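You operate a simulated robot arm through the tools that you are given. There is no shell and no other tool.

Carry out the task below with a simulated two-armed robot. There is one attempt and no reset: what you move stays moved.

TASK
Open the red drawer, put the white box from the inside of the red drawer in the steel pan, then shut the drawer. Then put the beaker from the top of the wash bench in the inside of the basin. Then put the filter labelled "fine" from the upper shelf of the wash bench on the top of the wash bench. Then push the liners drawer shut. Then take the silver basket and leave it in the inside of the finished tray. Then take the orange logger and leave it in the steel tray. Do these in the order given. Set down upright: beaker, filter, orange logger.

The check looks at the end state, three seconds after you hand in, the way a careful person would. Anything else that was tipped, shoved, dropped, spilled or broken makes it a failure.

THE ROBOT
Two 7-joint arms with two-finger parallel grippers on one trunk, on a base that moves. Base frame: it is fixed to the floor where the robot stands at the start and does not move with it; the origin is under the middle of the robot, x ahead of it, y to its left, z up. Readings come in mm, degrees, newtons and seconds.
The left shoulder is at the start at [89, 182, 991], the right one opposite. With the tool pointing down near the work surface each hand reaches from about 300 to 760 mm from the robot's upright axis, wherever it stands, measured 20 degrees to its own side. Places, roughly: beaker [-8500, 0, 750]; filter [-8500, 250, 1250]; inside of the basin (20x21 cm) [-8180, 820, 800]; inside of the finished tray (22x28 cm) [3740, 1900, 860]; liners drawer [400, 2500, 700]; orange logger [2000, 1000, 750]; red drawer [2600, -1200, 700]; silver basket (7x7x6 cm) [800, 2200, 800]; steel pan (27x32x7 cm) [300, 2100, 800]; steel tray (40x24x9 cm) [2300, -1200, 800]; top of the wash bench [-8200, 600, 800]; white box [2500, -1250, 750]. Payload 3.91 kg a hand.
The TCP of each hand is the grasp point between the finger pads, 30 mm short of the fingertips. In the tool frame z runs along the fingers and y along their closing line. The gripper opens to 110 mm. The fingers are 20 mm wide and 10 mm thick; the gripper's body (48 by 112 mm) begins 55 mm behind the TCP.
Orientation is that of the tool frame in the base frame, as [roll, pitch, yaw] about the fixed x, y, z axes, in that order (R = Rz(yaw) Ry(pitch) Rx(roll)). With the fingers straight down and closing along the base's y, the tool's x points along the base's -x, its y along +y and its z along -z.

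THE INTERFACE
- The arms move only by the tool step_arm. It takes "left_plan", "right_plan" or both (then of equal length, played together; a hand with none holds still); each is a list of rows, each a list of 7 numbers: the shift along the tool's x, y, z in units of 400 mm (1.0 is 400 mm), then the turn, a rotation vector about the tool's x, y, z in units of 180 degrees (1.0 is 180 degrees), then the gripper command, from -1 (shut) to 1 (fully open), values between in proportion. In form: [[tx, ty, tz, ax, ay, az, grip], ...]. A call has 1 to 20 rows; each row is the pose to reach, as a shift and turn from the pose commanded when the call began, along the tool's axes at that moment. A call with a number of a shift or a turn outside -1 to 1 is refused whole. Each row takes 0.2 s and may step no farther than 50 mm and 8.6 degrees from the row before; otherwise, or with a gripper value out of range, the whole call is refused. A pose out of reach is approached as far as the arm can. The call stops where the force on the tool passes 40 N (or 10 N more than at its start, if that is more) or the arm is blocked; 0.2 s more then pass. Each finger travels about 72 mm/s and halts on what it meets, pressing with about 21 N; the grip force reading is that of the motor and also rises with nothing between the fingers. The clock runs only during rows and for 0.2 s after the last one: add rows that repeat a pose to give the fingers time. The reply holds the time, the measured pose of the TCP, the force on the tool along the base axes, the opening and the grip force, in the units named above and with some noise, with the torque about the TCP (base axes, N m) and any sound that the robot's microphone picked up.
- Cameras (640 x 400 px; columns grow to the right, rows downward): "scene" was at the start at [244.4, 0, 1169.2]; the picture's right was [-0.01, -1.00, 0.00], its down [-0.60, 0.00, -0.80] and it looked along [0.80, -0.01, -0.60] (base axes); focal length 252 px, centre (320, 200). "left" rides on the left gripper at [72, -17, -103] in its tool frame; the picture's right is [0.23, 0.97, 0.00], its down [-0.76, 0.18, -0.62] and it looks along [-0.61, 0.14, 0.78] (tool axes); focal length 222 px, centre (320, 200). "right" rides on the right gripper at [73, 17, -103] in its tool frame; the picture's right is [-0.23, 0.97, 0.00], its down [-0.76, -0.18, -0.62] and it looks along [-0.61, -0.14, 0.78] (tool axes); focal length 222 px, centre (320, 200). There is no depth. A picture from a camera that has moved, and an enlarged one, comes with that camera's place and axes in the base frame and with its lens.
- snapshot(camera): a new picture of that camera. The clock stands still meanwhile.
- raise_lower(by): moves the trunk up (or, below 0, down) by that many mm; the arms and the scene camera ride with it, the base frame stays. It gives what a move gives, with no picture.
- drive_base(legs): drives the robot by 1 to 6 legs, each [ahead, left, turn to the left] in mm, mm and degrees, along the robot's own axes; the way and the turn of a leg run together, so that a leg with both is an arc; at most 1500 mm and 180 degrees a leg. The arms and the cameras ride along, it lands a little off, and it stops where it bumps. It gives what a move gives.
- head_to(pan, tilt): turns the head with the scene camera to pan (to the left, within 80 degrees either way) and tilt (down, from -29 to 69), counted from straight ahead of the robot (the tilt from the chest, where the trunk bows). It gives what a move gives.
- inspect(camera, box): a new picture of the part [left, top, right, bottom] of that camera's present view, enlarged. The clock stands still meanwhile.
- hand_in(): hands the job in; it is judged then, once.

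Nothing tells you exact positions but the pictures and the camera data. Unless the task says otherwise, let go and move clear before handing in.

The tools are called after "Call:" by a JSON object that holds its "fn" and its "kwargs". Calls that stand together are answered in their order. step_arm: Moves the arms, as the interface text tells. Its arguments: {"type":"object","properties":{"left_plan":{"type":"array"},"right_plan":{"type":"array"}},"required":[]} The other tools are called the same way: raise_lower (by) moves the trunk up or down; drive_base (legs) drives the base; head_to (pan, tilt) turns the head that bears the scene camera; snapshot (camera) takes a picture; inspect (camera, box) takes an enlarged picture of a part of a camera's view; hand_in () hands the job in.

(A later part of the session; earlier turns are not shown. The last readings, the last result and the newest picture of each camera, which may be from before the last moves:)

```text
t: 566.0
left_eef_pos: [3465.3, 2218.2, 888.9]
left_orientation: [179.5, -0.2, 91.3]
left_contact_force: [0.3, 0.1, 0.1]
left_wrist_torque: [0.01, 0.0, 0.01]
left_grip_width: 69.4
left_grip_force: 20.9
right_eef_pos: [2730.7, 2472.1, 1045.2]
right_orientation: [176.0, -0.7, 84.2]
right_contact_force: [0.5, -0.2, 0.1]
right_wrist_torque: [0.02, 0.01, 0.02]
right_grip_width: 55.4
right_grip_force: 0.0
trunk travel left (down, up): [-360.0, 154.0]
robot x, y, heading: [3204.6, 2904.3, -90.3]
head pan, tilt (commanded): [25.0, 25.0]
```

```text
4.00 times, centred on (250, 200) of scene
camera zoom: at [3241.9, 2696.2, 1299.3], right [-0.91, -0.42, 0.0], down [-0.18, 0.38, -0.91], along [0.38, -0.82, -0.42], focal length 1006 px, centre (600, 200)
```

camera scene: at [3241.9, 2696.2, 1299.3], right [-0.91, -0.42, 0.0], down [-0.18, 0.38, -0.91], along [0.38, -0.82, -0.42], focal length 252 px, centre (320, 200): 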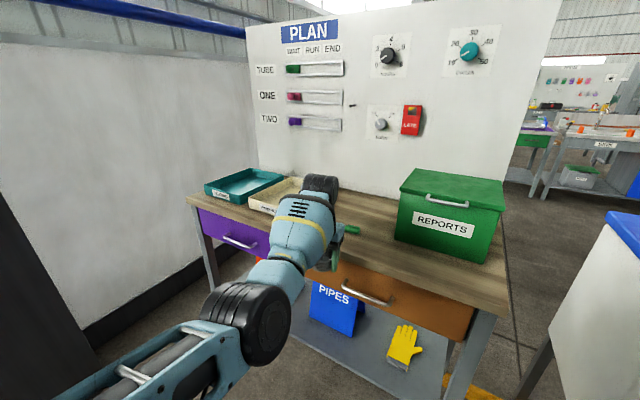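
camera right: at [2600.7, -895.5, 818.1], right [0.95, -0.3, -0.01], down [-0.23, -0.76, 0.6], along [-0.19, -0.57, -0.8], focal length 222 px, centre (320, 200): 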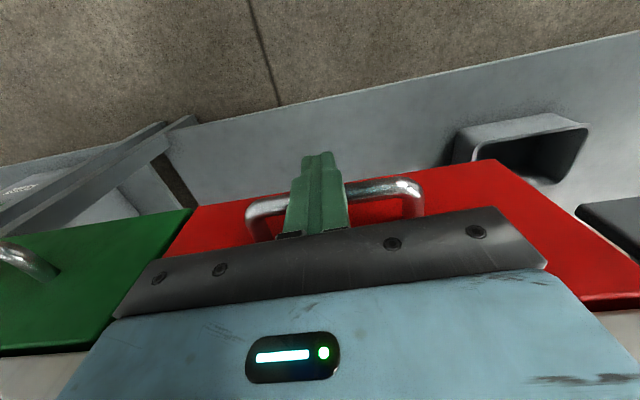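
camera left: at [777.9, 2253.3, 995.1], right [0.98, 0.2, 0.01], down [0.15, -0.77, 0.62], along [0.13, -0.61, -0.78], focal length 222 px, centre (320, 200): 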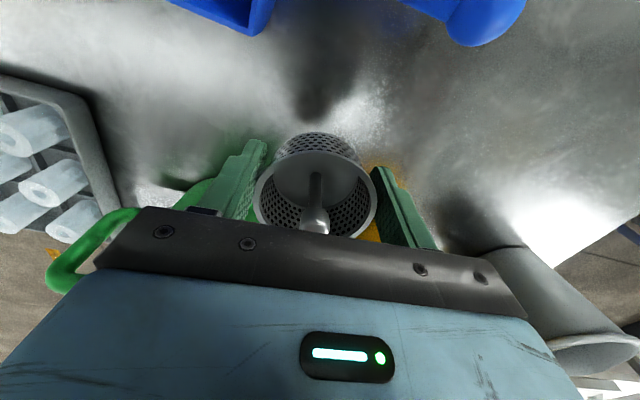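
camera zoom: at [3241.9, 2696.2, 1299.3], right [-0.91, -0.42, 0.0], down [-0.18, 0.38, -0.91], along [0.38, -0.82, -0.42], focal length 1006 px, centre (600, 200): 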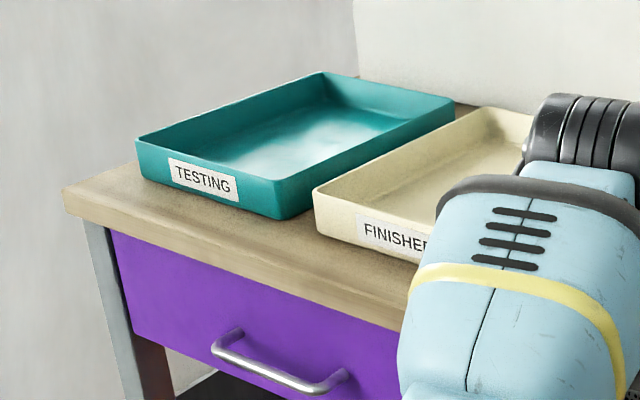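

The beige tray is labelled FINISHED (the teal one TESTING). Its middle is about [3767, 1848], rim z≈880. I raise the trunk so the basket clears the rim.

Call:
{"fn": "raise_lower", "kwargs": {"by": 75}}

Call:
{"fn": "drive_base", "kwargs": {"legs": [[360, 300, 0]]}}

Call:
{"fn": "snapshot", "kwargs": {"camera": "left"}}

Call:
{"fn": "snapshot", "kwargs": {"camera": "scene"}}

```text
t: 567.2
left_eef_pos: [3466.4, 2218.1, 964.3]
left_orientation: [179.5, -0.2, 91.3]
left_contact_force: [0.5, 0.3, -1.0]
left_wrist_torque: [0.03, 0.01, 0.03]
left_grip_width: 69.5
left_grip_force: 21.3
right_eef_pos: [2730.4, 2471.0, 1120.0]
right_orientation: [176.1, -0.9, 84.1]
right_contact_force: [-0.7, 0.2, 0.1]
right_wrist_torque: [0.0, 0.0, 0.0]
right_grip_width: 55.0
right_grip_force: 0.1
trunk travel left (down, up): [-435.0, 79.0]
robot x, y, heading: [3203.7, 2908.2, -89.9]
head pan, tilt (commanded): [25.0, 25.0]
```

```text
t: 570.4
left_eef_pos: [3765.8, 1856.2, 965.4]
left_orientation: [179.5, 0.0, 91.4]
left_contact_force: [0.8, 0.4, -1.5]
left_wrist_torque: [-0.01, 0.01, 0.01]
left_grip_width: 69.6
left_grip_force: 20.8
right_eef_pos: [3032.2, 2109.1, 1121.0]
right_orientation: [176.2, -0.8, 84.2]
right_contact_force: [-1.3, 0.5, -0.1]
right_wrist_torque: [-0.01, 0.02, 0.04]
right_grip_width: 55.0
right_grip_force: 0.0
trunk travel left (down, up): [-435.0, 79.0]
robot x, y, heading: [3508.8, 2546.8, -90.0]
head pan, tilt (commanded): [25.0, 25.0]
```

```text
taken
camera left: at [3747.9, 1927.3, 1069.7], right [0.97, 0.25, 0.01], down [0.19, -0.76, 0.62], along [0.16, -0.6, -0.78], focal length 222 px, centre (320, 200)
```

left: 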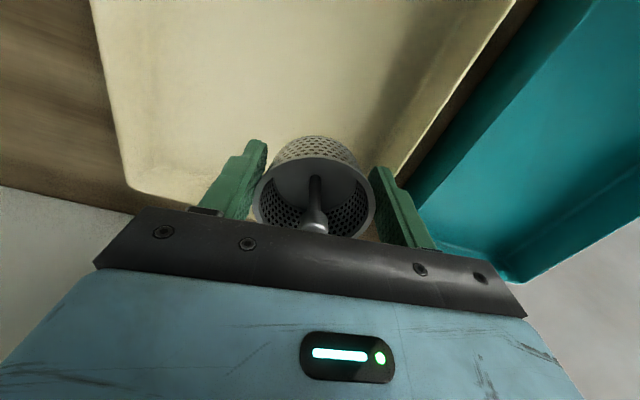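

```text
taken
camera scene: at [3542.6, 2367.0, 1385.1], right [-0.91, -0.42, 0.0], down [-0.18, 0.38, -0.91], along [0.38, -0.82, -0.42], focal length 252 px, centre (320, 200)
```

scene: 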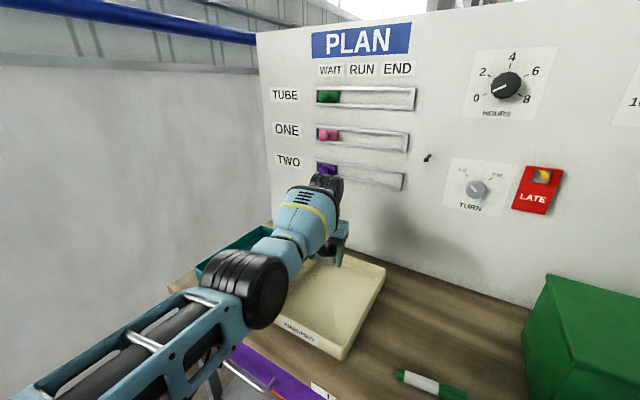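

The basket hangs over the FINISHED tray. I centre it and lower it part of the way.

Call:
{"fn": "step_arm", "kwargs": {"left_plan": [[0.04, -0.025, 0, 0, 0, 0, -1], [0.075, -0.05, 0, 0, 0, 0, -1], [0.075, -0.05, 0.06, 0, 0, 0, -1], [0.075, -0.05, 0.12, 0, 0, 0, -1], [0.075, -0.05, 0.16, 0, 0, 0, -1], [0.075, -0.05, 0.16, 0, 0, 0, -1]]}}

Call:
{"fn": "snapshot", "kwargs": {"camera": "left"}}

Call:
{"fn": "inspect", "kwargs": {"camera": "scene", "box": [180, 160, 460, 380]}}

```text
t: 571.8
left_eef_pos: [3746.6, 1885.9, 901.9]
left_orientation: [179.5, 0.0, 91.4]
left_contact_force: [-0.1, -1.3, 0.4]
left_wrist_torque: [0.0, -0.02, 0.01]
left_grip_width: 69.5
left_grip_force: 20.8
right_eef_pos: [3031.6, 2107.1, 1121.4]
right_orientation: [176.1, -0.9, 84.2]
right_contact_force: [-0.1, 0.1, 0.1]
right_wrist_torque: [-0.04, 0.01, 0.0]
right_grip_width: 55.2
right_grip_force: 0.0
trunk travel left (down, up): [-435.0, 79.0]
robot x, y, heading: [3503.5, 2542.3, -90.2]
head pan, tilt (commanded): [25.0, 25.0]
```

```text
taken
camera left: at [3728.1, 1957.3, 1006.0], right [0.97, 0.25, 0.01], down [0.19, -0.76, 0.62], along [0.16, -0.6, -0.78], focal length 222 px, centre (320, 200)
```

left: 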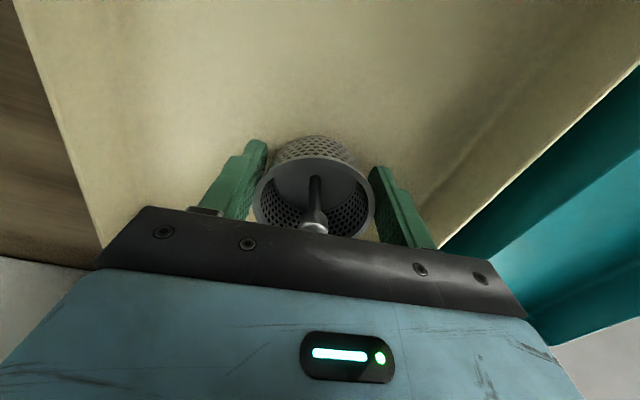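

```text
1.82 times, centred on (320, 270) of scene
camera zoom: at [3542.5, 2367.2, 1385.1], right [-0.91, -0.42, 0.0], down [-0.18, 0.38, -0.91], along [0.38, -0.82, -0.42], focal length 458 px, centre (320, 73)
```

zoom: 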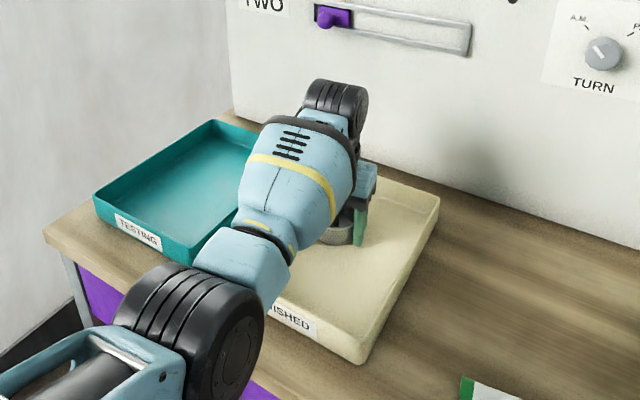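

The basket is inside the tray's walls. I creep down to contact.

Call:
{"fn": "step_arm", "kwargs": {"left_plan": [[0, 0, 0.0125, 0, 0, 0, -1], [0, 0, 0.025, 0, 0, 0, -1], [0, 0, 0.0375, 0, 0, 0, -1]]}}

```text
t: 572.8
left_eef_pos: [3745.8, 1883.9, 895.6]
left_orientation: [179.7, 0.8, 91.3]
left_contact_force: [1.1, 12.3, 23.0]
left_wrist_torque: [0.55, 0.79, -0.45]
left_grip_width: 69.3
left_grip_force: 21.3
right_eef_pos: [3031.1, 2111.4, 1121.6]
right_orientation: [176.0, -0.6, 84.2]
right_contact_force: [0.7, -0.7, 0.7]
right_wrist_torque: [0.03, 0.0, -0.01]
right_grip_width: 55.1
right_grip_force: 0.0
trunk travel left (down, up): [-435.0, 79.0]
robot x, y, heading: [3503.5, 2547.2, -90.0]
head pan, tilt (commanded): [25.0, 25.0]
stopped in row 3 (left hand): the force on the tool passed its limit at 42 N (the readings are from after the stop); the commanded pose is now the measured one
```

The basket rests on the tray floor. I ease up slightly, release, and rise.

Call:
{"fn": "step_arm", "kwargs": {"left_plan": [[0, 0, -0.008, 0, 0, 0, -0.5], [0, 0, -0.008, 0, 0, 0, 0.3], [0, 0, -0.008, 0, 0, 0, 0.9], [0, 0, -0.008, 0, 0, 0, 0.9], [0, 0, -0.008, 0, 0, 0, 0.9], [0, 0, -0.06, 0, 0, 0, 0.9], [0, 0, -0.13, 0, 0, 0, 0.9], [0, 0, -0.2, 0, 0, 0, 0.9], [0, 0, -0.26, 0, 0, 0, 0.9]]}}

Call:
{"fn": "snapshot", "kwargs": {"camera": "left"}}

```text
t: 574.8
left_eef_pos: [3745.0, 1884.7, 996.2]
left_orientation: [179.5, 0.5, 91.5]
left_contact_force: [0.6, 0.5, -0.5]
left_wrist_torque: [0.02, 0.0, 0.0]
left_grip_width: 104.4
left_grip_force: 0.2
right_eef_pos: [3029.8, 2108.9, 1120.4]
right_orientation: [176.0, -0.8, 84.2]
right_contact_force: [0.5, 0.3, -0.6]
right_wrist_torque: [0.04, 0.01, 0.05]
right_grip_width: 54.9
right_grip_force: 0.1
trunk travel left (down, up): [-435.0, 79.0]
robot x, y, heading: [3506.4, 2546.4, -89.9]
head pan, tilt (commanded): [25.0, 25.0]
```

```text
taken
camera left: at [3726.0, 1958.2, 1101.2], right [0.97, 0.25, 0.01], down [0.19, -0.75, 0.63], along [0.16, -0.61, -0.77], focal length 222 px, centre (320, 200)
```

left: 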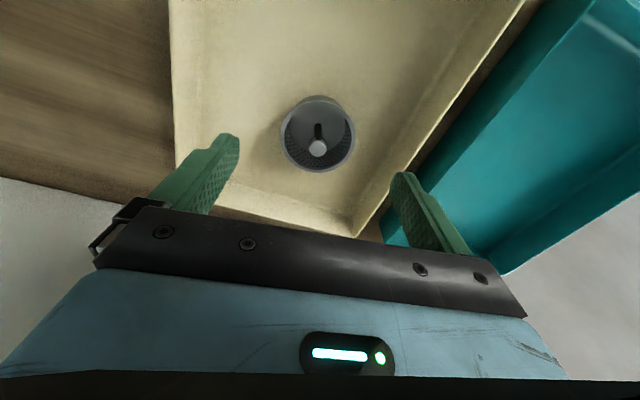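

The basket stands in the FINISHED tray. Last: the orange logger. I back off from this table and look for a way to it.

Call:
{"fn": "drive_base", "kwargs": {"legs": [[-350, 0, 0]]}}

Call:
{"fn": "inspect", "kwargs": {"camera": "scene", "box": [140, 120, 460, 340]}}

Call:
{"fn": "head_to", "kwargs": {"pan": -55, "tilt": 20}}

Call:
{"fn": "snapshot", "kwargs": {"camera": "scene"}}

```text
t: 577.0
left_eef_pos: [3751.2, 2234.2, 996.2]
left_orientation: [179.6, 0.6, 91.9]
left_contact_force: [-0.5, 0.8, 0.3]
left_wrist_torque: [0.0, -0.02, 0.03]
left_grip_width: 104.3
left_grip_force: 0.2
right_eef_pos: [3035.8, 2449.3, 1120.5]
right_orientation: [176.0, -0.8, 84.7]
right_contact_force: [0.0, 0.1, 0.2]
right_wrist_torque: [-0.03, -0.03, -0.02]
right_grip_width: 55.0
right_grip_force: 0.0
trunk travel left (down, up): [-435.0, 79.0]
robot x, y, heading: [3507.3, 2892.9, -89.7]
head pan, tilt (commanded): [25.0, 25.0]
```

```text
1.82 times, centred on (300, 230) of scene
camera zoom: at [3542.8, 2713.9, 1385.1], right [-0.9, -0.43, 0.0], down [-0.18, 0.38, -0.91], along [0.39, -0.82, -0.42], focal length 458 px, centre (356, 146)
```

zoom: 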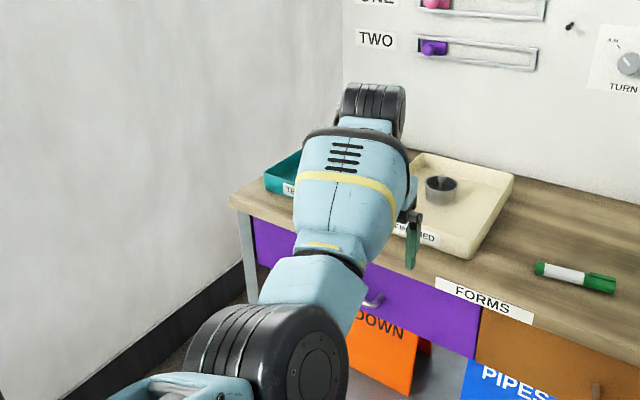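

```text
t: 578.5
left_eef_pos: [3751.1, 2232.5, 997.7]
left_orientation: [179.6, 0.7, 91.9]
left_contact_force: [-0.1, -0.5, -0.1]
left_wrist_torque: [0.01, 0.03, 0.01]
left_grip_width: 104.3
left_grip_force: 0.1
right_eef_pos: [3034.4, 2450.3, 1121.3]
right_orientation: [176.1, -0.9, 84.8]
right_contact_force: [-0.2, 0.1, 0.4]
right_wrist_torque: [0.02, 0.01, -0.02]
right_grip_width: 55.0
right_grip_force: 0.0
trunk travel left (down, up): [-435.0, 79.0]
robot x, y, heading: [3507.1, 2889.7, -89.4]
head pan, tilt (commanded): [-55.0, 20.0]
```

```text
taken
camera scene: at [3427.4, 2742.7, 1393.2], right [-0.58, 0.81, 0.0], down [0.28, 0.2, -0.94], along [-0.76, -0.55, -0.34], focal length 252 px, centre (320, 200)
```

scene: 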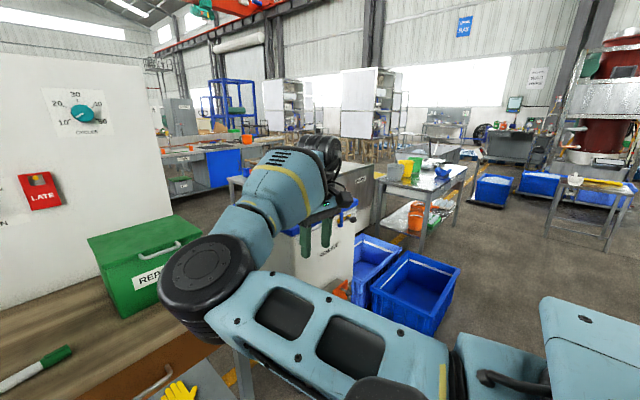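

There seems to be a passage south between this table's west end and the white chest. I move west and look straight down it.

Call:
{"fn": "drive_base", "kwargs": {"legs": [[100, -850, 0]]}}

Call:
{"fn": "head_to", "kwargs": {"pan": 0, "tilt": 20}}

Call:
{"fn": "snapshot", "kwargs": {"camera": "scene"}}

```text
t: 586.5
left_eef_pos: [2879.6, 2125.1, 996.9]
left_orientation: [179.5, 0.7, 91.6]
left_contact_force: [0.1, -0.4, 0.4]
left_wrist_torque: [-0.03, 0.0, 0.01]
left_grip_width: 104.5
left_grip_force: 0.0
right_eef_pos: [2164.1, 2345.9, 1120.7]
right_orientation: [176.1, -0.7, 84.6]
right_contact_force: [0.4, -0.1, 0.0]
right_wrist_torque: [0.0, -0.04, -0.01]
right_grip_width: 55.1
right_grip_force: 0.1
trunk travel left (down, up): [-435.0, 79.0]
robot x, y, heading: [2640.2, 2786.8, -89.8]
head pan, tilt (commanded): [-55.0, 20.0]
```

```text
t: 587.8
left_eef_pos: [2879.2, 2125.3, 996.4]
left_orientation: [179.6, 0.5, 91.7]
left_contact_force: [-0.9, 0.2, 0.2]
left_wrist_torque: [0.0, -0.02, -0.01]
left_grip_width: 104.4
left_grip_force: 0.1
right_eef_pos: [2163.5, 2345.9, 1121.8]
right_orientation: [176.0, -0.9, 84.5]
right_contact_force: [0.4, 0.5, -0.4]
right_wrist_torque: [-0.03, 0.03, 0.02]
right_grip_width: 54.9
right_grip_force: 0.0
trunk travel left (down, up): [-435.0, 79.0]
robot x, y, heading: [2636.6, 2784.3, -90.0]
head pan, tilt (commanded): [0.0, 20.0]
```

```text
taken
camera scene: at [2635.4, 2597.2, 1393.2], right [-1.0, 0.0, 0.0], down [0.0, 0.34, -0.94], along [0.0, -0.94, -0.34], focal length 252 px, centre (320, 200)
```

scene: 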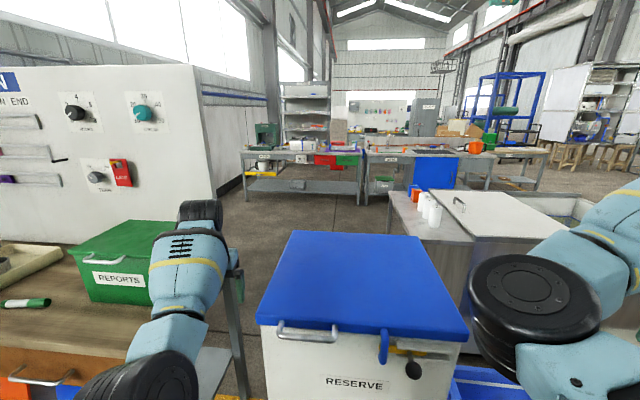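

The chest blocks that gap, so I take the known way back round the west end of the pan bench, keeping arms to the east side.

Call:
{"fn": "drive_base", "kwargs": {"legs": [[-490, 0, 0], [0, 0, 90], [-1450, 0, 0], [-750, 0, 0]]}}

```text
t: 605.1
left_eef_pos: [1086.6, 3513.9, 997.0]
left_orientation: [179.7, 0.6, -178.4]
left_contact_force: [-0.3, -0.1, -0.6]
left_wrist_torque: [0.01, -0.03, 0.04]
left_grip_width: 104.5
left_grip_force: 0.1
right_eef_pos: [865.6, 2797.8, 1120.4]
right_orientation: [176.0, -0.8, 174.4]
right_contact_force: [0.2, 1.2, -0.1]
right_wrist_torque: [0.01, 0.02, 0.01]
right_grip_width: 55.1
right_grip_force: 0.1
trunk travel left (down, up): [-435.0, 79.0]
robot x, y, heading: [431.7, 3269.2, 0.2]
head pan, tilt (commanded): [0.0, 20.0]
```

Next I pass back between the small table and the bench corner.

Call:
{"fn": "drive_base", "kwargs": {"legs": [[-482, -419, 0], [-314, -400, 0], [0, -450, 0]]}}

Call:
{"fn": "head_to", "kwargs": {"pan": -70, "tilt": 30}}

Call:
{"fn": "snapshot", "kwargs": {"camera": "scene"}}

```text
t: 617.0
left_eef_pos: [290.2, 2252.6, 996.0]
left_orientation: [179.6, 0.6, -178.4]
left_contact_force: [0.7, 0.0, 0.7]
left_wrist_torque: [-0.04, 0.03, -0.01]
left_grip_width: 104.5
left_grip_force: 0.0
right_eef_pos: [69.4, 1537.9, 1120.7]
right_orientation: [176.1, -0.8, 174.6]
right_contact_force: [0.3, 0.0, 0.2]
right_wrist_torque: [0.04, 0.01, 0.01]
right_grip_width: 55.2
right_grip_force: 0.1
trunk travel left (down, up): [-435.0, 79.0]
robot x, y, heading: [-369.7, 2007.9, 0.2]
head pan, tilt (commanded): [0.0, 20.0]
```

```text
t: 618.4
left_eef_pos: [289.3, 2253.1, 996.9]
left_orientation: [179.6, 0.6, -178.1]
left_contact_force: [-0.4, 0.2, 0.8]
left_wrist_torque: [-0.03, 0.01, -0.03]
left_grip_width: 104.6
left_grip_force: 0.1
right_eef_pos: [70.4, 1537.7, 1120.6]
right_orientation: [176.0, -0.8, 174.6]
right_contact_force: [0.3, -0.5, -0.4]
right_wrist_torque: [0.02, 0.01, -0.01]
right_grip_width: 55.0
right_grip_force: 0.2
trunk travel left (down, up): [-435.0, 79.0]
robot x, y, heading: [-367.8, 2006.3, 0.5]
head pan, tilt (commanded): [-70.0, 30.0]
```

```text
taken
camera scene: at [-245.2, 1925.0, 1377.1], right [-0.94, -0.35, 0.0], down [-0.17, 0.47, -0.87], along [0.3, -0.81, -0.5], focal length 252 px, centre (320, 200)
```

scene: 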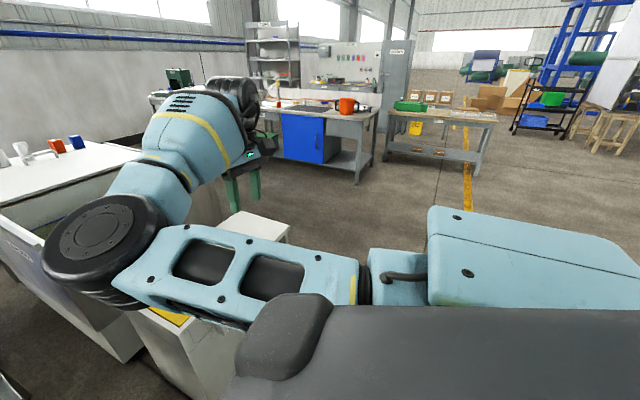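

The floor to the south is clear. I continue to the aisle.

Call:
{"fn": "drive_base", "kwargs": {"legs": [[60, -900, 0], [60, -850, 0]]}}

Call:
{"fn": "head_to", "kwargs": {"pan": 25, "tilt": 20}}

Call:
{"fn": "snapshot", "kwargs": {"camera": "scene"}}

```text
t: 634.0
left_eef_pos: [427.1, 506.8, 996.3]
left_orientation: [179.6, 0.6, -178.0]
left_contact_force: [0.3, 0.4, 0.3]
left_wrist_torque: [-0.02, 0.0, 0.01]
left_grip_width: 104.5
left_grip_force: 0.1
right_eef_pos: [211.4, -209.4, 1121.4]
right_orientation: [176.0, -0.8, 174.7]
right_contact_force: [-0.5, -0.3, 0.1]
right_wrist_torque: [-0.02, -0.01, 0.04]
right_grip_width: 54.9
right_grip_force: 0.1
trunk travel left (down, up): [-435.0, 79.0]
robot x, y, heading: [-228.7, 260.7, 0.6]
head pan, tilt (commanded): [-70.0, 30.0]
```

```text
t: 635.8
left_eef_pos: [427.8, 508.0, 997.2]
left_orientation: [179.6, 0.6, -178.0]
left_contact_force: [-0.7, -0.5, 0.1]
left_wrist_torque: [0.01, 0.01, -0.01]
left_grip_width: 104.6
left_grip_force: 0.2
right_eef_pos: [210.3, -208.2, 1120.1]
right_orientation: [176.2, -0.8, 174.7]
right_contact_force: [0.0, -0.2, 0.3]
right_wrist_torque: [0.0, -0.03, 0.0]
right_grip_width: 54.9
right_grip_force: 0.1
trunk travel left (down, up): [-435.0, 79.0]
robot x, y, heading: [-228.5, 261.2, 0.5]
head pan, tilt (commanded): [25.0, 20.0]
```

```text
taken
camera scene: at [-53.3, 302.8, 1393.1], right [0.43, -0.9, 0.0], down [-0.31, -0.15, -0.94], along [0.85, 0.4, -0.34], focal length 252 px, centre (320, 200)
```

scene: 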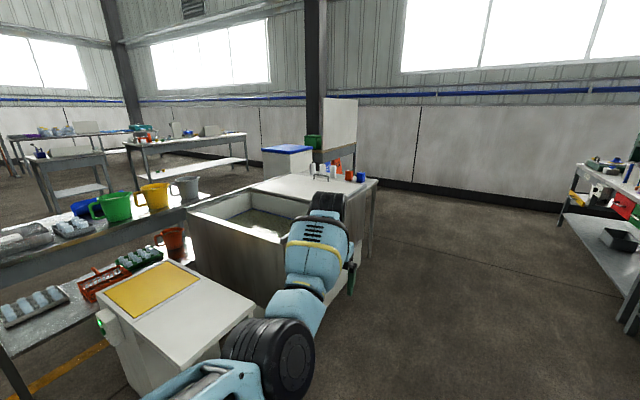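

I'm back in the aisle. I drive ahead toward the east end of the tank table where the loggers stand.

Call:
{"fn": "drive_base", "kwargs": {"legs": [[1450, -150, -0.5], [500, 0, 0]]}}

Call:
{"fn": "head_to", "kwargs": {"pan": 55, "tilt": 20}}

Call:
{"fn": "snapshot", "kwargs": {"camera": "scene"}}

```text
t: 645.4
left_eef_pos: [2357.7, 331.0, 996.5]
left_orientation: [179.6, 0.6, -179.1]
left_contact_force: [0.6, -0.2, 0.1]
left_wrist_torque: [-0.01, 0.0, 0.04]
left_grip_width: 104.2
left_grip_force: 0.0
right_eef_pos: [2126.7, -380.5, 1120.2]
right_orientation: [176.1, -0.7, 173.7]
right_contact_force: [0.1, -0.3, 0.0]
right_wrist_torque: [0.0, -0.01, -0.04]
right_grip_width: 54.7
right_grip_force: 0.1
trunk travel left (down, up): [-435.0, 79.0]
robot x, y, heading: [1694.9, 99.2, -0.5]
head pan, tilt (commanded): [25.0, 20.0]
```

```text
t: 646.4
left_eef_pos: [2357.2, 333.5, 996.6]
left_orientation: [179.6, 0.6, -179.1]
left_contact_force: [-0.1, 0.1, 0.2]
left_wrist_torque: [0.03, 0.01, -0.02]
left_grip_width: 104.6
left_grip_force: 0.0
right_eef_pos: [2126.2, -380.5, 1120.6]
right_orientation: [176.1, -0.8, 173.6]
right_contact_force: [0.5, 0.0, 0.2]
right_wrist_torque: [0.02, 0.02, -0.01]
right_grip_width: 54.9
right_grip_force: 0.0
trunk travel left (down, up): [-435.0, 79.0]
robot x, y, heading: [1695.5, 97.2, -0.9]
head pan, tilt (commanded): [55.0, 20.0]
```

```text
taken
camera scene: at [1842.1, 173.0, 1393.2], right [0.81, -0.58, 0.0], down [-0.2, -0.28, -0.94], along [0.55, 0.76, -0.34], focal length 252 px, centre (320, 200)
```

scene: 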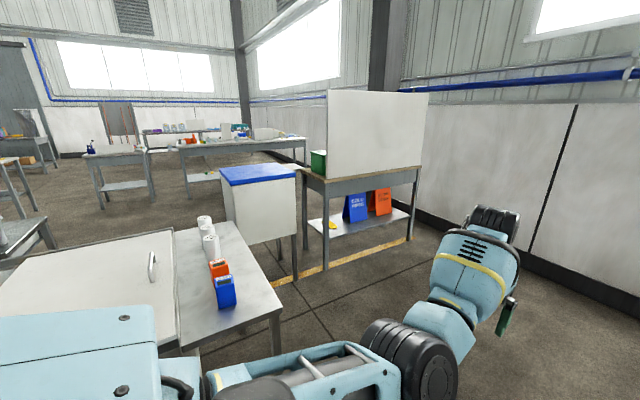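

The orange logger stands near [2017, 1107], behind the blue one (≈[1998, 952]) on the table's east end. I go round to face the table from the south.

Call:
{"fn": "drive_base", "kwargs": {"legs": [[560, 160, 0], [0, 0, 91]]}}

Call:
{"fn": "head_to", "kwargs": {"pan": 5, "tilt": 30}}

Call:
{"fn": "snapshot", "kwargs": {"camera": "scene"}}

Call:
{"fn": "snapshot", "kwargs": {"camera": "left"}}

```text
t: 653.6
left_eef_pos: [2014.7, 910.6, 996.3]
left_orientation: [179.6, 0.6, -87.4]
left_contact_force: [-0.3, 0.2, -0.3]
left_wrist_torque: [0.0, 0.02, -0.02]
left_grip_width: 104.5
left_grip_force: 0.0
right_eef_pos: [2734.6, 703.2, 1121.1]
right_orientation: [176.1, -0.7, -94.5]
right_contact_force: [-0.1, 0.0, -0.3]
right_wrist_torque: [-0.01, 0.01, -0.01]
right_grip_width: 54.8
right_grip_force: 0.1
trunk travel left (down, up): [-435.0, 79.0]
robot x, y, heading: [2267.0, 256.8, 91.2]
head pan, tilt (commanded): [55.0, 20.0]
```

```text
t: 654.8
left_eef_pos: [2014.4, 911.0, 996.9]
left_orientation: [179.6, 0.6, -87.4]
left_contact_force: [-0.5, 0.9, 0.1]
left_wrist_torque: [0.02, -0.01, 0.0]
left_grip_width: 104.4
left_grip_force: 0.1
right_eef_pos: [2734.1, 703.2, 1120.3]
right_orientation: [176.2, -0.8, -94.6]
right_contact_force: [0.3, -0.7, -0.6]
right_wrist_torque: [0.02, 0.02, -0.02]
right_grip_width: 55.0
right_grip_force: 0.2
trunk travel left (down, up): [-435.0, 79.0]
robot x, y, heading: [2268.7, 256.1, 91.5]
head pan, tilt (commanded): [5.0, 30.0]
```

```text
taken
camera scene: at [2256.3, 441.5, 1377.1], right [0.99, 0.11, 0.0], down [0.05, -0.5, -0.87], along [-0.09, 0.86, -0.5], focal length 252 px, centre (320, 200)
```

scene: 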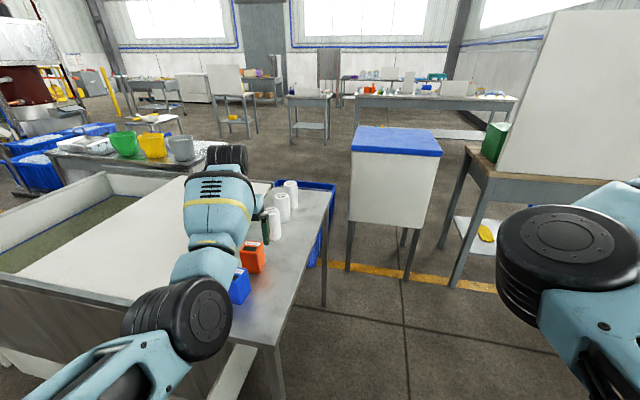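

```text
taken
camera left: at [2036.8, 838.0, 1100.5], right [-0.96, -0.27, 0.0], down [-0.21, 0.75, 0.63], along [-0.18, 0.61, -0.77], focal length 222 px, centre (320, 200)
```

left: 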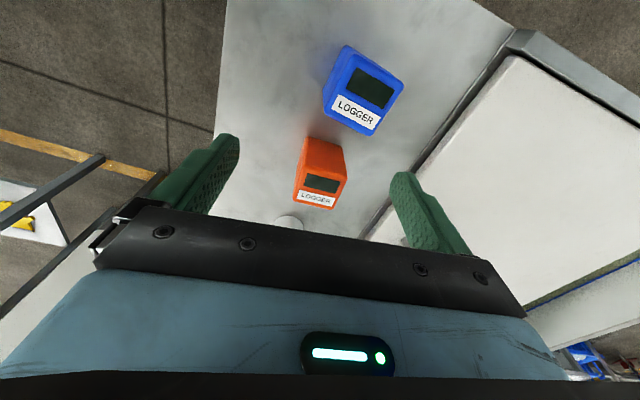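

Both loggers are visible from above. I zoom in on the orange one in both cameras.

Call:
{"fn": "inspect", "kwargs": {"camera": "left", "box": [240, 30, 440, 240]}}

Call:
{"fn": "inspect", "kwargs": {"camera": "scene", "box": [210, 170, 330, 310]}}

```text
1.90 times, centred on (340, 135) of left
camera zoom: at [2036.8, 838.0, 1100.5], right [-0.96, -0.27, 0.0], down [-0.21, 0.75, 0.63], along [-0.18, 0.61, -0.77], focal length 423 px, centre (282, 324)
```

zoom: 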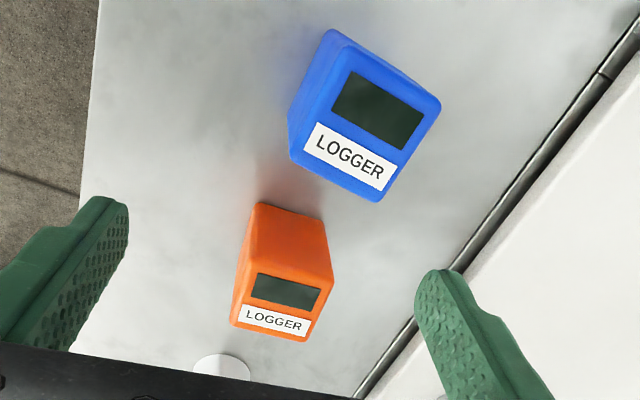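

```text
2.86 times, centred on (270, 240) of scene
camera zoom: at [2256.3, 441.5, 1377.1], right [0.99, 0.11, 0.0], down [0.05, -0.5, -0.87], along [-0.09, 0.86, -0.5], focal length 719 px, centre (463, 86)
```

zoom: 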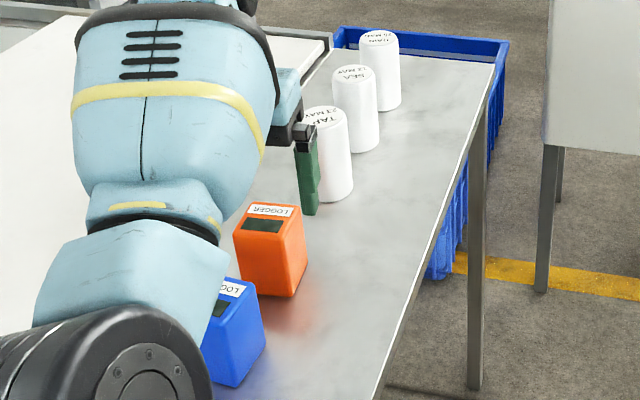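

The orange logger's top centre is at [2000, 970, 905], about 48 x 55 mm and 83 mm tall, on a table top at z≈822. I roll forward 60 mm and centre the hand over it.

Call:
{"fn": "drive_base", "kwargs": {"legs": [[60, 0, 0]]}}

Call:
{"fn": "step_arm", "kwargs": {"left_plan": [[0, 0.03, 0, 0, 0, 0, 1], [0, 0.03, 0.05, 0, 0, 0, 1], [0, 0.03, 0.1, 0, 0, 0, 1], [0, 0.03, 0.1, 0, 0, 0, 1]]}}

Call:
{"fn": "inspect", "kwargs": {"camera": "left", "box": [160, 30, 480, 250]}}

```text
t: 655.8
left_eef_pos: [2012.8, 971.1, 994.7]
left_orientation: [179.6, 0.6, -87.3]
left_contact_force: [0.0, -0.2, -0.8]
left_wrist_torque: [-0.02, 0.0, 0.0]
left_grip_width: 104.5
left_grip_force: 0.0
right_eef_pos: [2733.5, 762.8, 1122.4]
right_orientation: [176.1, -0.8, -94.6]
right_contact_force: [0.5, -0.1, 0.6]
right_wrist_torque: [-0.03, 0.0, -0.03]
right_grip_width: 54.9
right_grip_force: 0.2
trunk travel left (down, up): [-435.0, 79.0]
robot x, y, heading: [2267.8, 313.8, 91.3]
head pan, tilt (commanded): [5.0, 30.0]
```

```text
t: 656.8
left_eef_pos: [2001.1, 969.0, 955.4]
left_orientation: [179.6, 0.6, -87.3]
left_contact_force: [-0.4, 0.0, 0.9]
left_wrist_torque: [0.02, 0.01, 0.02]
left_grip_width: 110.0
left_grip_force: 0.0
right_eef_pos: [2733.4, 762.4, 1120.3]
right_orientation: [176.2, -0.7, -94.5]
right_contact_force: [-0.1, 0.8, 0.0]
right_wrist_torque: [0.0, -0.03, 0.0]
right_grip_width: 54.9
right_grip_force: 0.1
trunk travel left (down, up): [-435.0, 79.0]
robot x, y, heading: [2267.3, 312.4, 91.3]
head pan, tilt (commanded): [5.0, 30.0]
```

```text
1.82 times, centred on (320, 140) of left
camera zoom: at [2023.1, 896.7, 1060.4], right [-0.96, -0.27, 0.0], down [-0.21, 0.75, 0.63], along [-0.18, 0.61, -0.77], focal length 404 px, centre (320, 309)
```

zoom: 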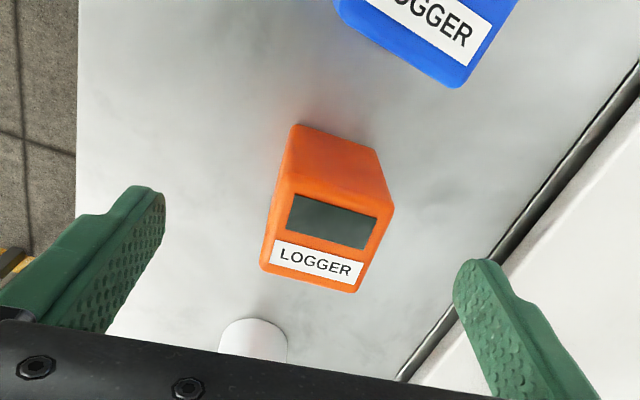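

The logger sits turned by about 8° relative to my fingers, so I align, then lower around it and close.

Call:
{"fn": "step_arm", "kwargs": {"left_plan": [[-0.008, 0, 0, 0, 0, 0.024, 1], [-0.016, 0, 0, 0, 0, 0.047, 1], [-0.016, 0, 0.08, 0, 0, 0.047, 1], [-0.016, 0, 0.16, 0, 0, 0.047, 1], [-0.016, 0, 0.222, 0, 0, 0.047, 1], [-0.016, 0, 0.222, 0, 0, 0.047, 1]]}}

Call:
{"fn": "snapshot", "kwargs": {"camera": "left"}}

```text
t: 658.2
left_eef_pos: [1999.0, 977.7, 866.9]
left_orientation: [179.4, 0.5, -95.8]
left_contact_force: [0.0, 0.3, -0.7]
left_wrist_torque: [-0.01, 0.0, 0.04]
left_grip_width: 109.9
left_grip_force: 0.0
right_eef_pos: [2733.1, 763.1, 1120.4]
right_orientation: [176.1, -0.7, -94.5]
right_contact_force: [-0.2, 0.2, 0.2]
right_wrist_torque: [-0.03, -0.01, -0.02]
right_grip_width: 54.9
right_grip_force: 0.0
trunk travel left (down, up): [-435.0, 79.0]
robot x, y, heading: [2268.7, 316.5, 91.2]
head pan, tilt (commanded): [5.0, 30.0]
```

```text
taken
camera left: at [2010.8, 902.4, 971.4], right [-0.99, -0.13, 0.01], down [-0.1, 0.77, 0.63], along [-0.09, 0.63, -0.77], focal length 222 px, centre (320, 200)
```

left: 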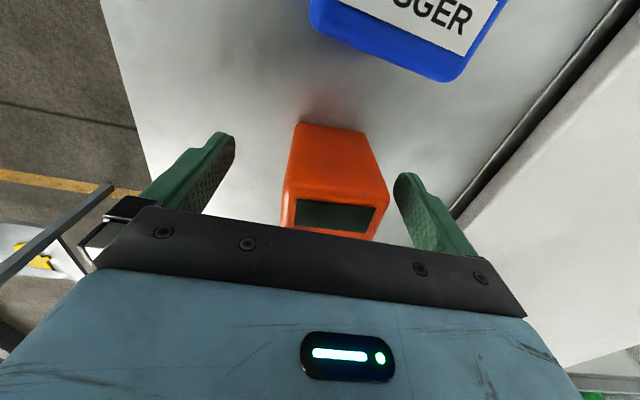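

The logger is about 10 mm off centre. I shift and close the fingers on it.

Call:
{"fn": "step_arm", "kwargs": {"left_plan": [[0, 0.023, 0, 0, 0, 0, 1], [0, 0.023, 0, 0, 0, 0, 0.5], [0, 0.023, 0, 0, 0, 0, 0.1], [0, 0.023, 0, 0, 0, 0, -0.3], [0, 0.023, 0, 0, 0, 0, -1], [0, 0.023, 0, 0, 0, 0, -1]]}}

Call:
{"fn": "snapshot", "kwargs": {"camera": "left"}}

```text
t: 659.6
left_eef_pos: [1991.5, 979.1, 868.2]
left_orientation: [179.5, 0.5, -95.8]
left_contact_force: [0.1, 0.4, 0.1]
left_wrist_torque: [0.09, -0.03, 0.04]
left_grip_width: 55.8
left_grip_force: 20.6
right_eef_pos: [2732.6, 763.3, 1120.5]
right_orientation: [176.2, -0.7, -94.5]
right_contact_force: [0.3, -0.9, 1.3]
right_wrist_torque: [0.01, -0.01, 0.0]
right_grip_width: 55.1
right_grip_force: 0.0
trunk travel left (down, up): [-435.0, 79.0]
robot x, y, heading: [2267.2, 314.9, 91.1]
head pan, tilt (commanded): [5.0, 30.0]
```

```text
taken
camera left: at [2002.2, 903.0, 972.1], right [-0.99, -0.13, 0.01], down [-0.1, 0.77, 0.63], along [-0.09, 0.63, -0.78], focal length 222 px, centre (320, 200)
```

left: 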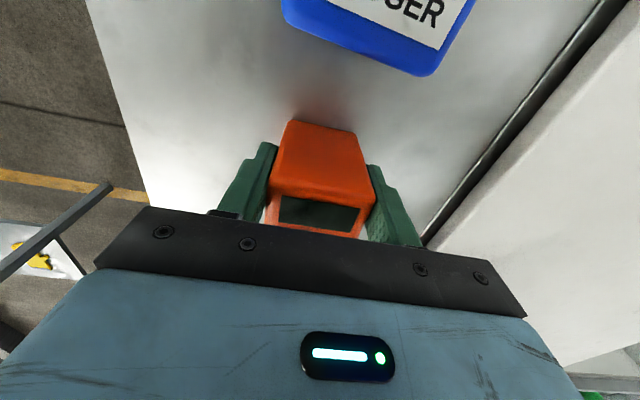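

The logger is held (56 mm). I lift it straight up.

Call:
{"fn": "step_arm", "kwargs": {"left_plan": [[0, 0, -0.05, 0, 0, 0, -1], [0, 0, -0.12, 0, 0, 0, -1], [0, 0, -0.2, 0, 0, 0, -1], [0, 0, -0.27, 0, 0, 0, -1]]}}

Call:
{"fn": "snapshot", "kwargs": {"camera": "left"}}

```text
t: 660.6
left_eef_pos: [1990.5, 979.0, 975.4]
left_orientation: [179.6, 0.5, -95.7]
left_contact_force: [-0.5, -0.1, -2.1]
left_wrist_torque: [-0.03, -0.03, 0.05]
left_grip_width: 55.8
left_grip_force: 21.4
right_eef_pos: [2732.0, 762.7, 1120.4]
right_orientation: [176.1, -0.7, -94.6]
right_contact_force: [0.0, 0.5, 0.6]
right_wrist_torque: [-0.02, 0.01, 0.02]
right_grip_width: 54.8
right_grip_force: 0.1
trunk travel left (down, up): [-435.0, 79.0]
robot x, y, heading: [2269.5, 317.1, 91.6]
head pan, tilt (commanded): [5.0, 30.0]
```

```text
taken
camera left: at [2002.3, 903.1, 1080.0], right [-0.99, -0.13, 0.01], down [-0.1, 0.77, 0.63], along [-0.09, 0.63, -0.78], focal length 222 px, centre (320, 200)
```

left: 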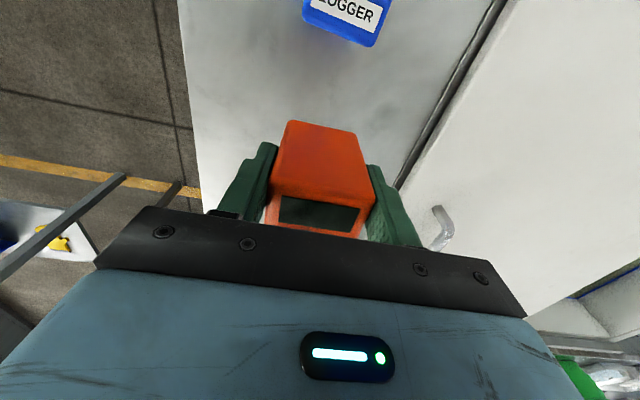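

The logger is up, its base at z≈929. I back into the aisle and turn to face the press bench with the steel tray.

Call:
{"fn": "drive_base", "kwargs": {"legs": [[-330, 0, 0], [0, 0, -93], [0, 0, -93]]}}

Call:
{"fn": "head_to", "kwargs": {"pan": 5, "tilt": 30}}

Call:
{"fn": "snapshot", "kwargs": {"camera": "scene"}}

```text
t: 670.7
left_eef_pos: [2450.7, -711.5, 973.7]
left_orientation: [179.4, 0.5, 75.6]
left_contact_force: [0.1, 0.2, -1.0]
left_wrist_torque: [0.03, -0.04, -0.01]
left_grip_width: 55.8
left_grip_force: 21.3
right_eef_pos: [1749.8, -385.2, 1121.0]
right_orientation: [176.0, -0.7, 76.8]
right_contact_force: [-0.4, 0.4, -0.6]
right_wrist_torque: [0.0, -0.05, 0.01]
right_grip_width: 54.9
right_grip_force: 0.1
trunk travel left (down, up): [-435.0, 79.0]
robot x, y, heading: [2278.1, -12.6, -97.3]
head pan, tilt (commanded): [5.0, 30.0]
```

```text
t: 671.3
left_eef_pos: [2451.3, -710.4, 973.8]
left_orientation: [179.5, 0.5, 75.6]
left_contact_force: [-0.7, 1.1, -1.3]
left_wrist_torque: [0.03, -0.04, 0.01]
left_grip_width: 55.7
left_grip_force: 20.9
right_eef_pos: [1750.5, -386.7, 1120.4]
right_orientation: [176.1, -0.7, 76.8]
right_contact_force: [0.4, 0.4, -0.5]
right_wrist_torque: [-0.02, 0.0, 0.01]
right_grip_width: 55.1
right_grip_force: 0.1
trunk travel left (down, up): [-435.0, 79.0]
robot x, y, heading: [2275.9, -12.3, -97.5]
head pan, tilt (commanded): [5.0, 30.0]
```

```text
taken
camera scene: at [2258.2, -197.4, 1377.1], right [-1.0, 0.04, 0.0], down [0.02, 0.5, -0.87], along [-0.04, -0.87, -0.5], focal length 252 px, centre (320, 200)
```

scene: 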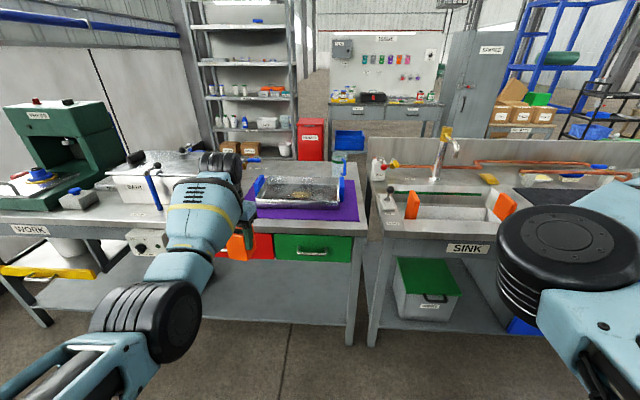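

The steel tray is ahead-left on the purple mat. I zoom in to measure it.

Call:
{"fn": "inspect", "kwargs": {"camera": "scene", "box": [210, 140, 390, 260]}}

```text
3.33 times, centred on (300, 200) of scene
camera zoom: at [2258.2, -197.4, 1377.1], right [-1.0, 0.04, 0.0], down [0.02, 0.5, -0.87], along [-0.04, -0.87, -0.5], focal length 839 px, centre (387, 200)
```

zoom: 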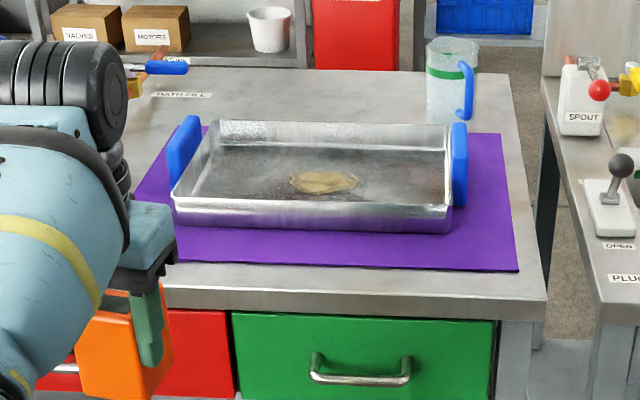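

The steel tray spans about x 2126–2480, y -1125..-1355 with its rim near z≈842 and is otherwise empty. I straighten up and drive so the logger comes over it.

Call:
{"fn": "drive_base", "kwargs": {"legs": [[0, 0, 3], [400, -140, 0]]}}

Call:
{"fn": "snapshot", "kwargs": {"camera": "scene"}}

Call:
{"fn": "snapshot", "kwargs": {"camera": "left"}}

```text
t: 674.4
left_eef_pos: [2318.3, -1090.1, 975.9]
left_orientation: [179.5, 0.5, 78.5]
left_contact_force: [-0.3, -0.6, 0.1]
left_wrist_torque: [0.02, -0.02, -0.01]
left_grip_width: 55.8
left_grip_force: 20.8
right_eef_pos: [1600.5, -801.9, 1122.0]
right_orientation: [176.2, -0.7, 79.9]
right_contact_force: [0.7, -0.5, 0.1]
right_wrist_torque: [0.02, 0.02, 0.01]
right_grip_width: 55.2
right_grip_force: 0.0
trunk travel left (down, up): [-435.0, 79.0]
robot x, y, heading: [2106.2, -402.3, -94.5]
head pan, tilt (commanded): [5.0, 30.0]
```

```text
taken
camera scene: at [2098.1, -586.5, 1377.1], right [-1.0, -0.01, 0.0], down [-0.01, 0.5, -0.87], along [0.01, -0.87, -0.5], focal length 252 px, centre (320, 200)
```

scene: 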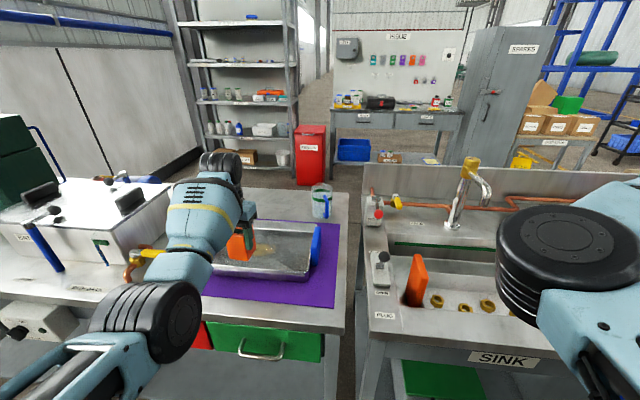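

```text
taken
camera left: at [2315.8, -1013.6, 1079.2], right [1.0, 0.03, 0.01], down [0.02, -0.78, 0.63], along [0.02, -0.63, -0.78], focal length 222 px, centre (320, 200)
```

left: 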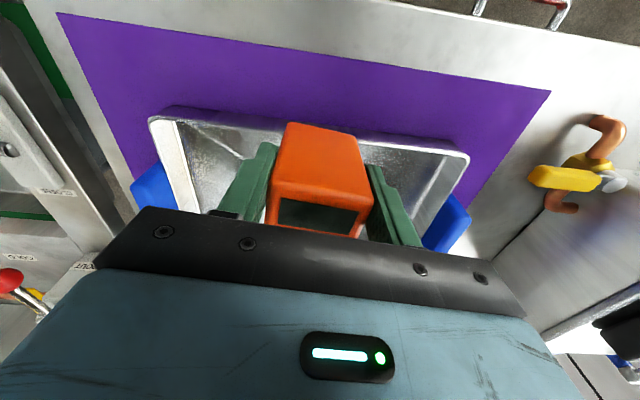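

The logger hangs just in front of the tray's middle. I roll forward 140 mm to bring it over the tray centre.

Call:
{"fn": "drive_base", "kwargs": {"legs": [[140, 0, 0]]}}

Call:
{"fn": "snapshot", "kwargs": {"camera": "left"}}

Call:
{"fn": "inspect", "kwargs": {"camera": "scene", "box": [120, 140, 380, 380]}}

```text
t: 675.7
left_eef_pos: [2309.1, -1226.0, 976.1]
left_orientation: [179.5, 0.5, 78.8]
left_contact_force: [-0.2, -1.2, -1.1]
left_wrist_torque: [0.02, -0.03, -0.01]
left_grip_width: 55.6
left_grip_force: 21.0
right_eef_pos: [1592.4, -941.7, 1120.1]
right_orientation: [176.2, -0.7, 80.0]
right_contact_force: [-0.1, -0.5, -0.6]
right_wrist_torque: [0.0, 0.02, 0.0]
right_grip_width: 55.0
right_grip_force: 0.0
trunk travel left (down, up): [-435.0, 79.0]
robot x, y, heading: [2093.7, -539.7, -94.3]
head pan, tilt (commanded): [5.0, 30.0]
```

```text
taken
camera left: at [2306.9, -1151.5, 1079.3], right [1.0, 0.03, 0.01], down [0.02, -0.78, 0.63], along [0.03, -0.63, -0.78], focal length 222 px, centre (320, 200)
```

left: 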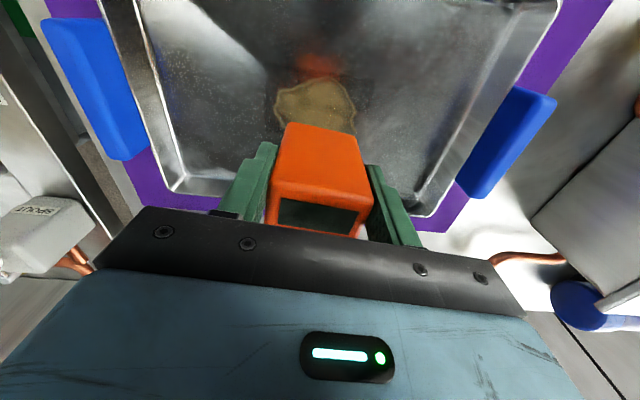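

```text
1.67 times, centred on (250, 260) of scene
camera zoom: at [2088.2, -724.8, 1377.1], right [-1.0, -0.01, 0.0], down [-0.01, 0.5, -0.87], along [0.01, -0.87, -0.5], focal length 419 px, centre (437, 100)
```

zoom: 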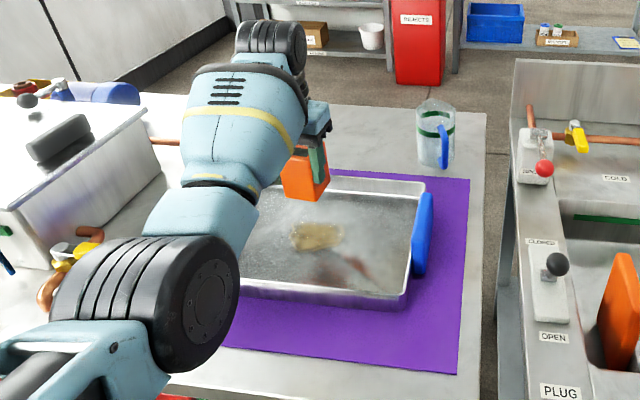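

The logger is over the tray's middle, right above a brown stain on its floor. I shift 82 mm left so it stands on the clean part.

Call:
{"fn": "drive_base", "kwargs": {"legs": [[0, 82, 0]]}}

Call:
{"fn": "snapshot", "kwargs": {"camera": "left"}}

```text
t: 677.1
left_eef_pos: [2388.7, -1231.2, 975.7]
left_orientation: [179.4, 0.4, 78.7]
left_contact_force: [-0.1, -0.5, -0.8]
left_wrist_torque: [0.03, -0.03, 0.0]
left_grip_width: 55.8
left_grip_force: 21.3
right_eef_pos: [1671.9, -946.9, 1122.0]
right_orientation: [176.1, -0.6, 80.0]
right_contact_force: [0.4, 0.1, 0.2]
right_wrist_torque: [-0.01, -0.03, 0.01]
right_grip_width: 55.2
right_grip_force: 0.0
trunk travel left (down, up): [-435.0, 79.0]
robot x, y, heading: [2175.4, -547.0, -94.2]
head pan, tilt (commanded): [5.0, 30.0]
```

```text
taken
camera left: at [2387.5, -1157.2, 1079.3], right [1.0, 0.03, 0.01], down [0.02, -0.78, 0.63], along [0.03, -0.63, -0.78], focal length 222 px, centre (320, 200)
```

left: 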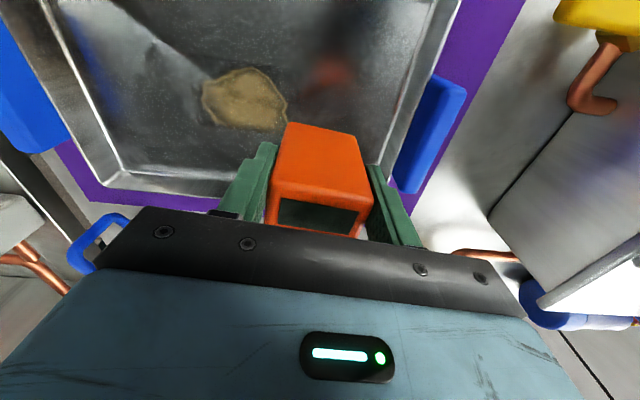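

The landing spot is clean tray floor. I lower the logger.

Call:
{"fn": "step_arm", "kwargs": {"left_plan": [[0, 0, 0.06, 0, 0, 0, -1], [0, 0, 0.12, 0, 0, 0, -1], [0, 0, 0.18, 0, 0, 0, -1], [0, 0, 0.24, 0, 0, 0, -1], [0, 0, 0.27, 0, 0, 0, -1]]}}

Call:
{"fn": "snapshot", "kwargs": {"camera": "left"}}

Call:
{"fn": "snapshot", "kwargs": {"camera": "scene"}}

```text
t: 678.3
left_eef_pos: [2390.3, -1236.0, 874.2]
left_orientation: [179.4, 1.2, 78.8]
left_contact_force: [1.6, 1.1, 25.4]
left_wrist_torque: [0.2, 0.69, -0.01]
left_grip_width: 55.6
left_grip_force: 20.8
right_eef_pos: [1671.3, -945.2, 1122.7]
right_orientation: [176.0, -0.4, 80.0]
right_contact_force: [0.3, 0.1, 0.0]
right_wrist_torque: [0.0, 0.0, 0.0]
right_grip_width: 54.9
right_grip_force: 0.2
trunk travel left (down, up): [-435.0, 79.0]
robot x, y, heading: [2178.1, -545.7, -94.4]
head pan, tilt (commanded): [5.0, 30.0]
```

```text
taken
camera left: at [2388.0, -1159.0, 977.3], right [1.0, 0.03, 0.01], down [0.02, -0.77, 0.64], along [0.03, -0.64, -0.77], focal length 222 px, centre (320, 200)
```

left: 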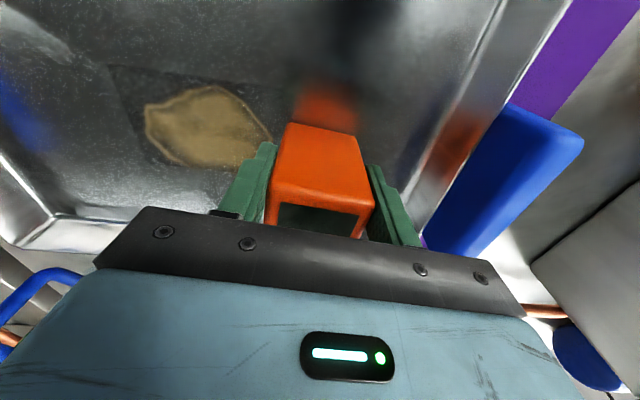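

```text
taken
camera scene: at [2168.1, -727.4, 1378.2], right [-1.0, -0.01, 0.0], down [-0.01, 0.5, -0.87], along [0.01, -0.87, -0.5], focal length 252 px, centre (320, 200)
```

scene: 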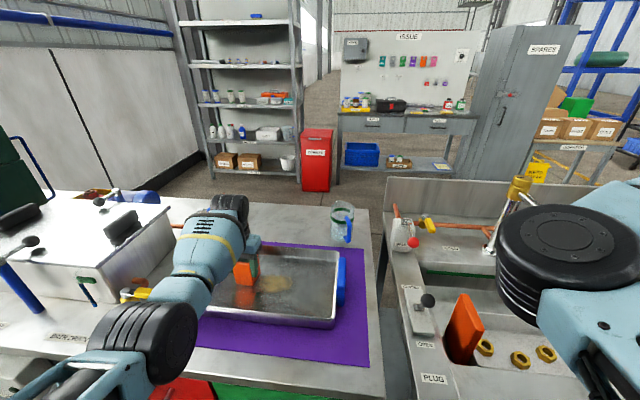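

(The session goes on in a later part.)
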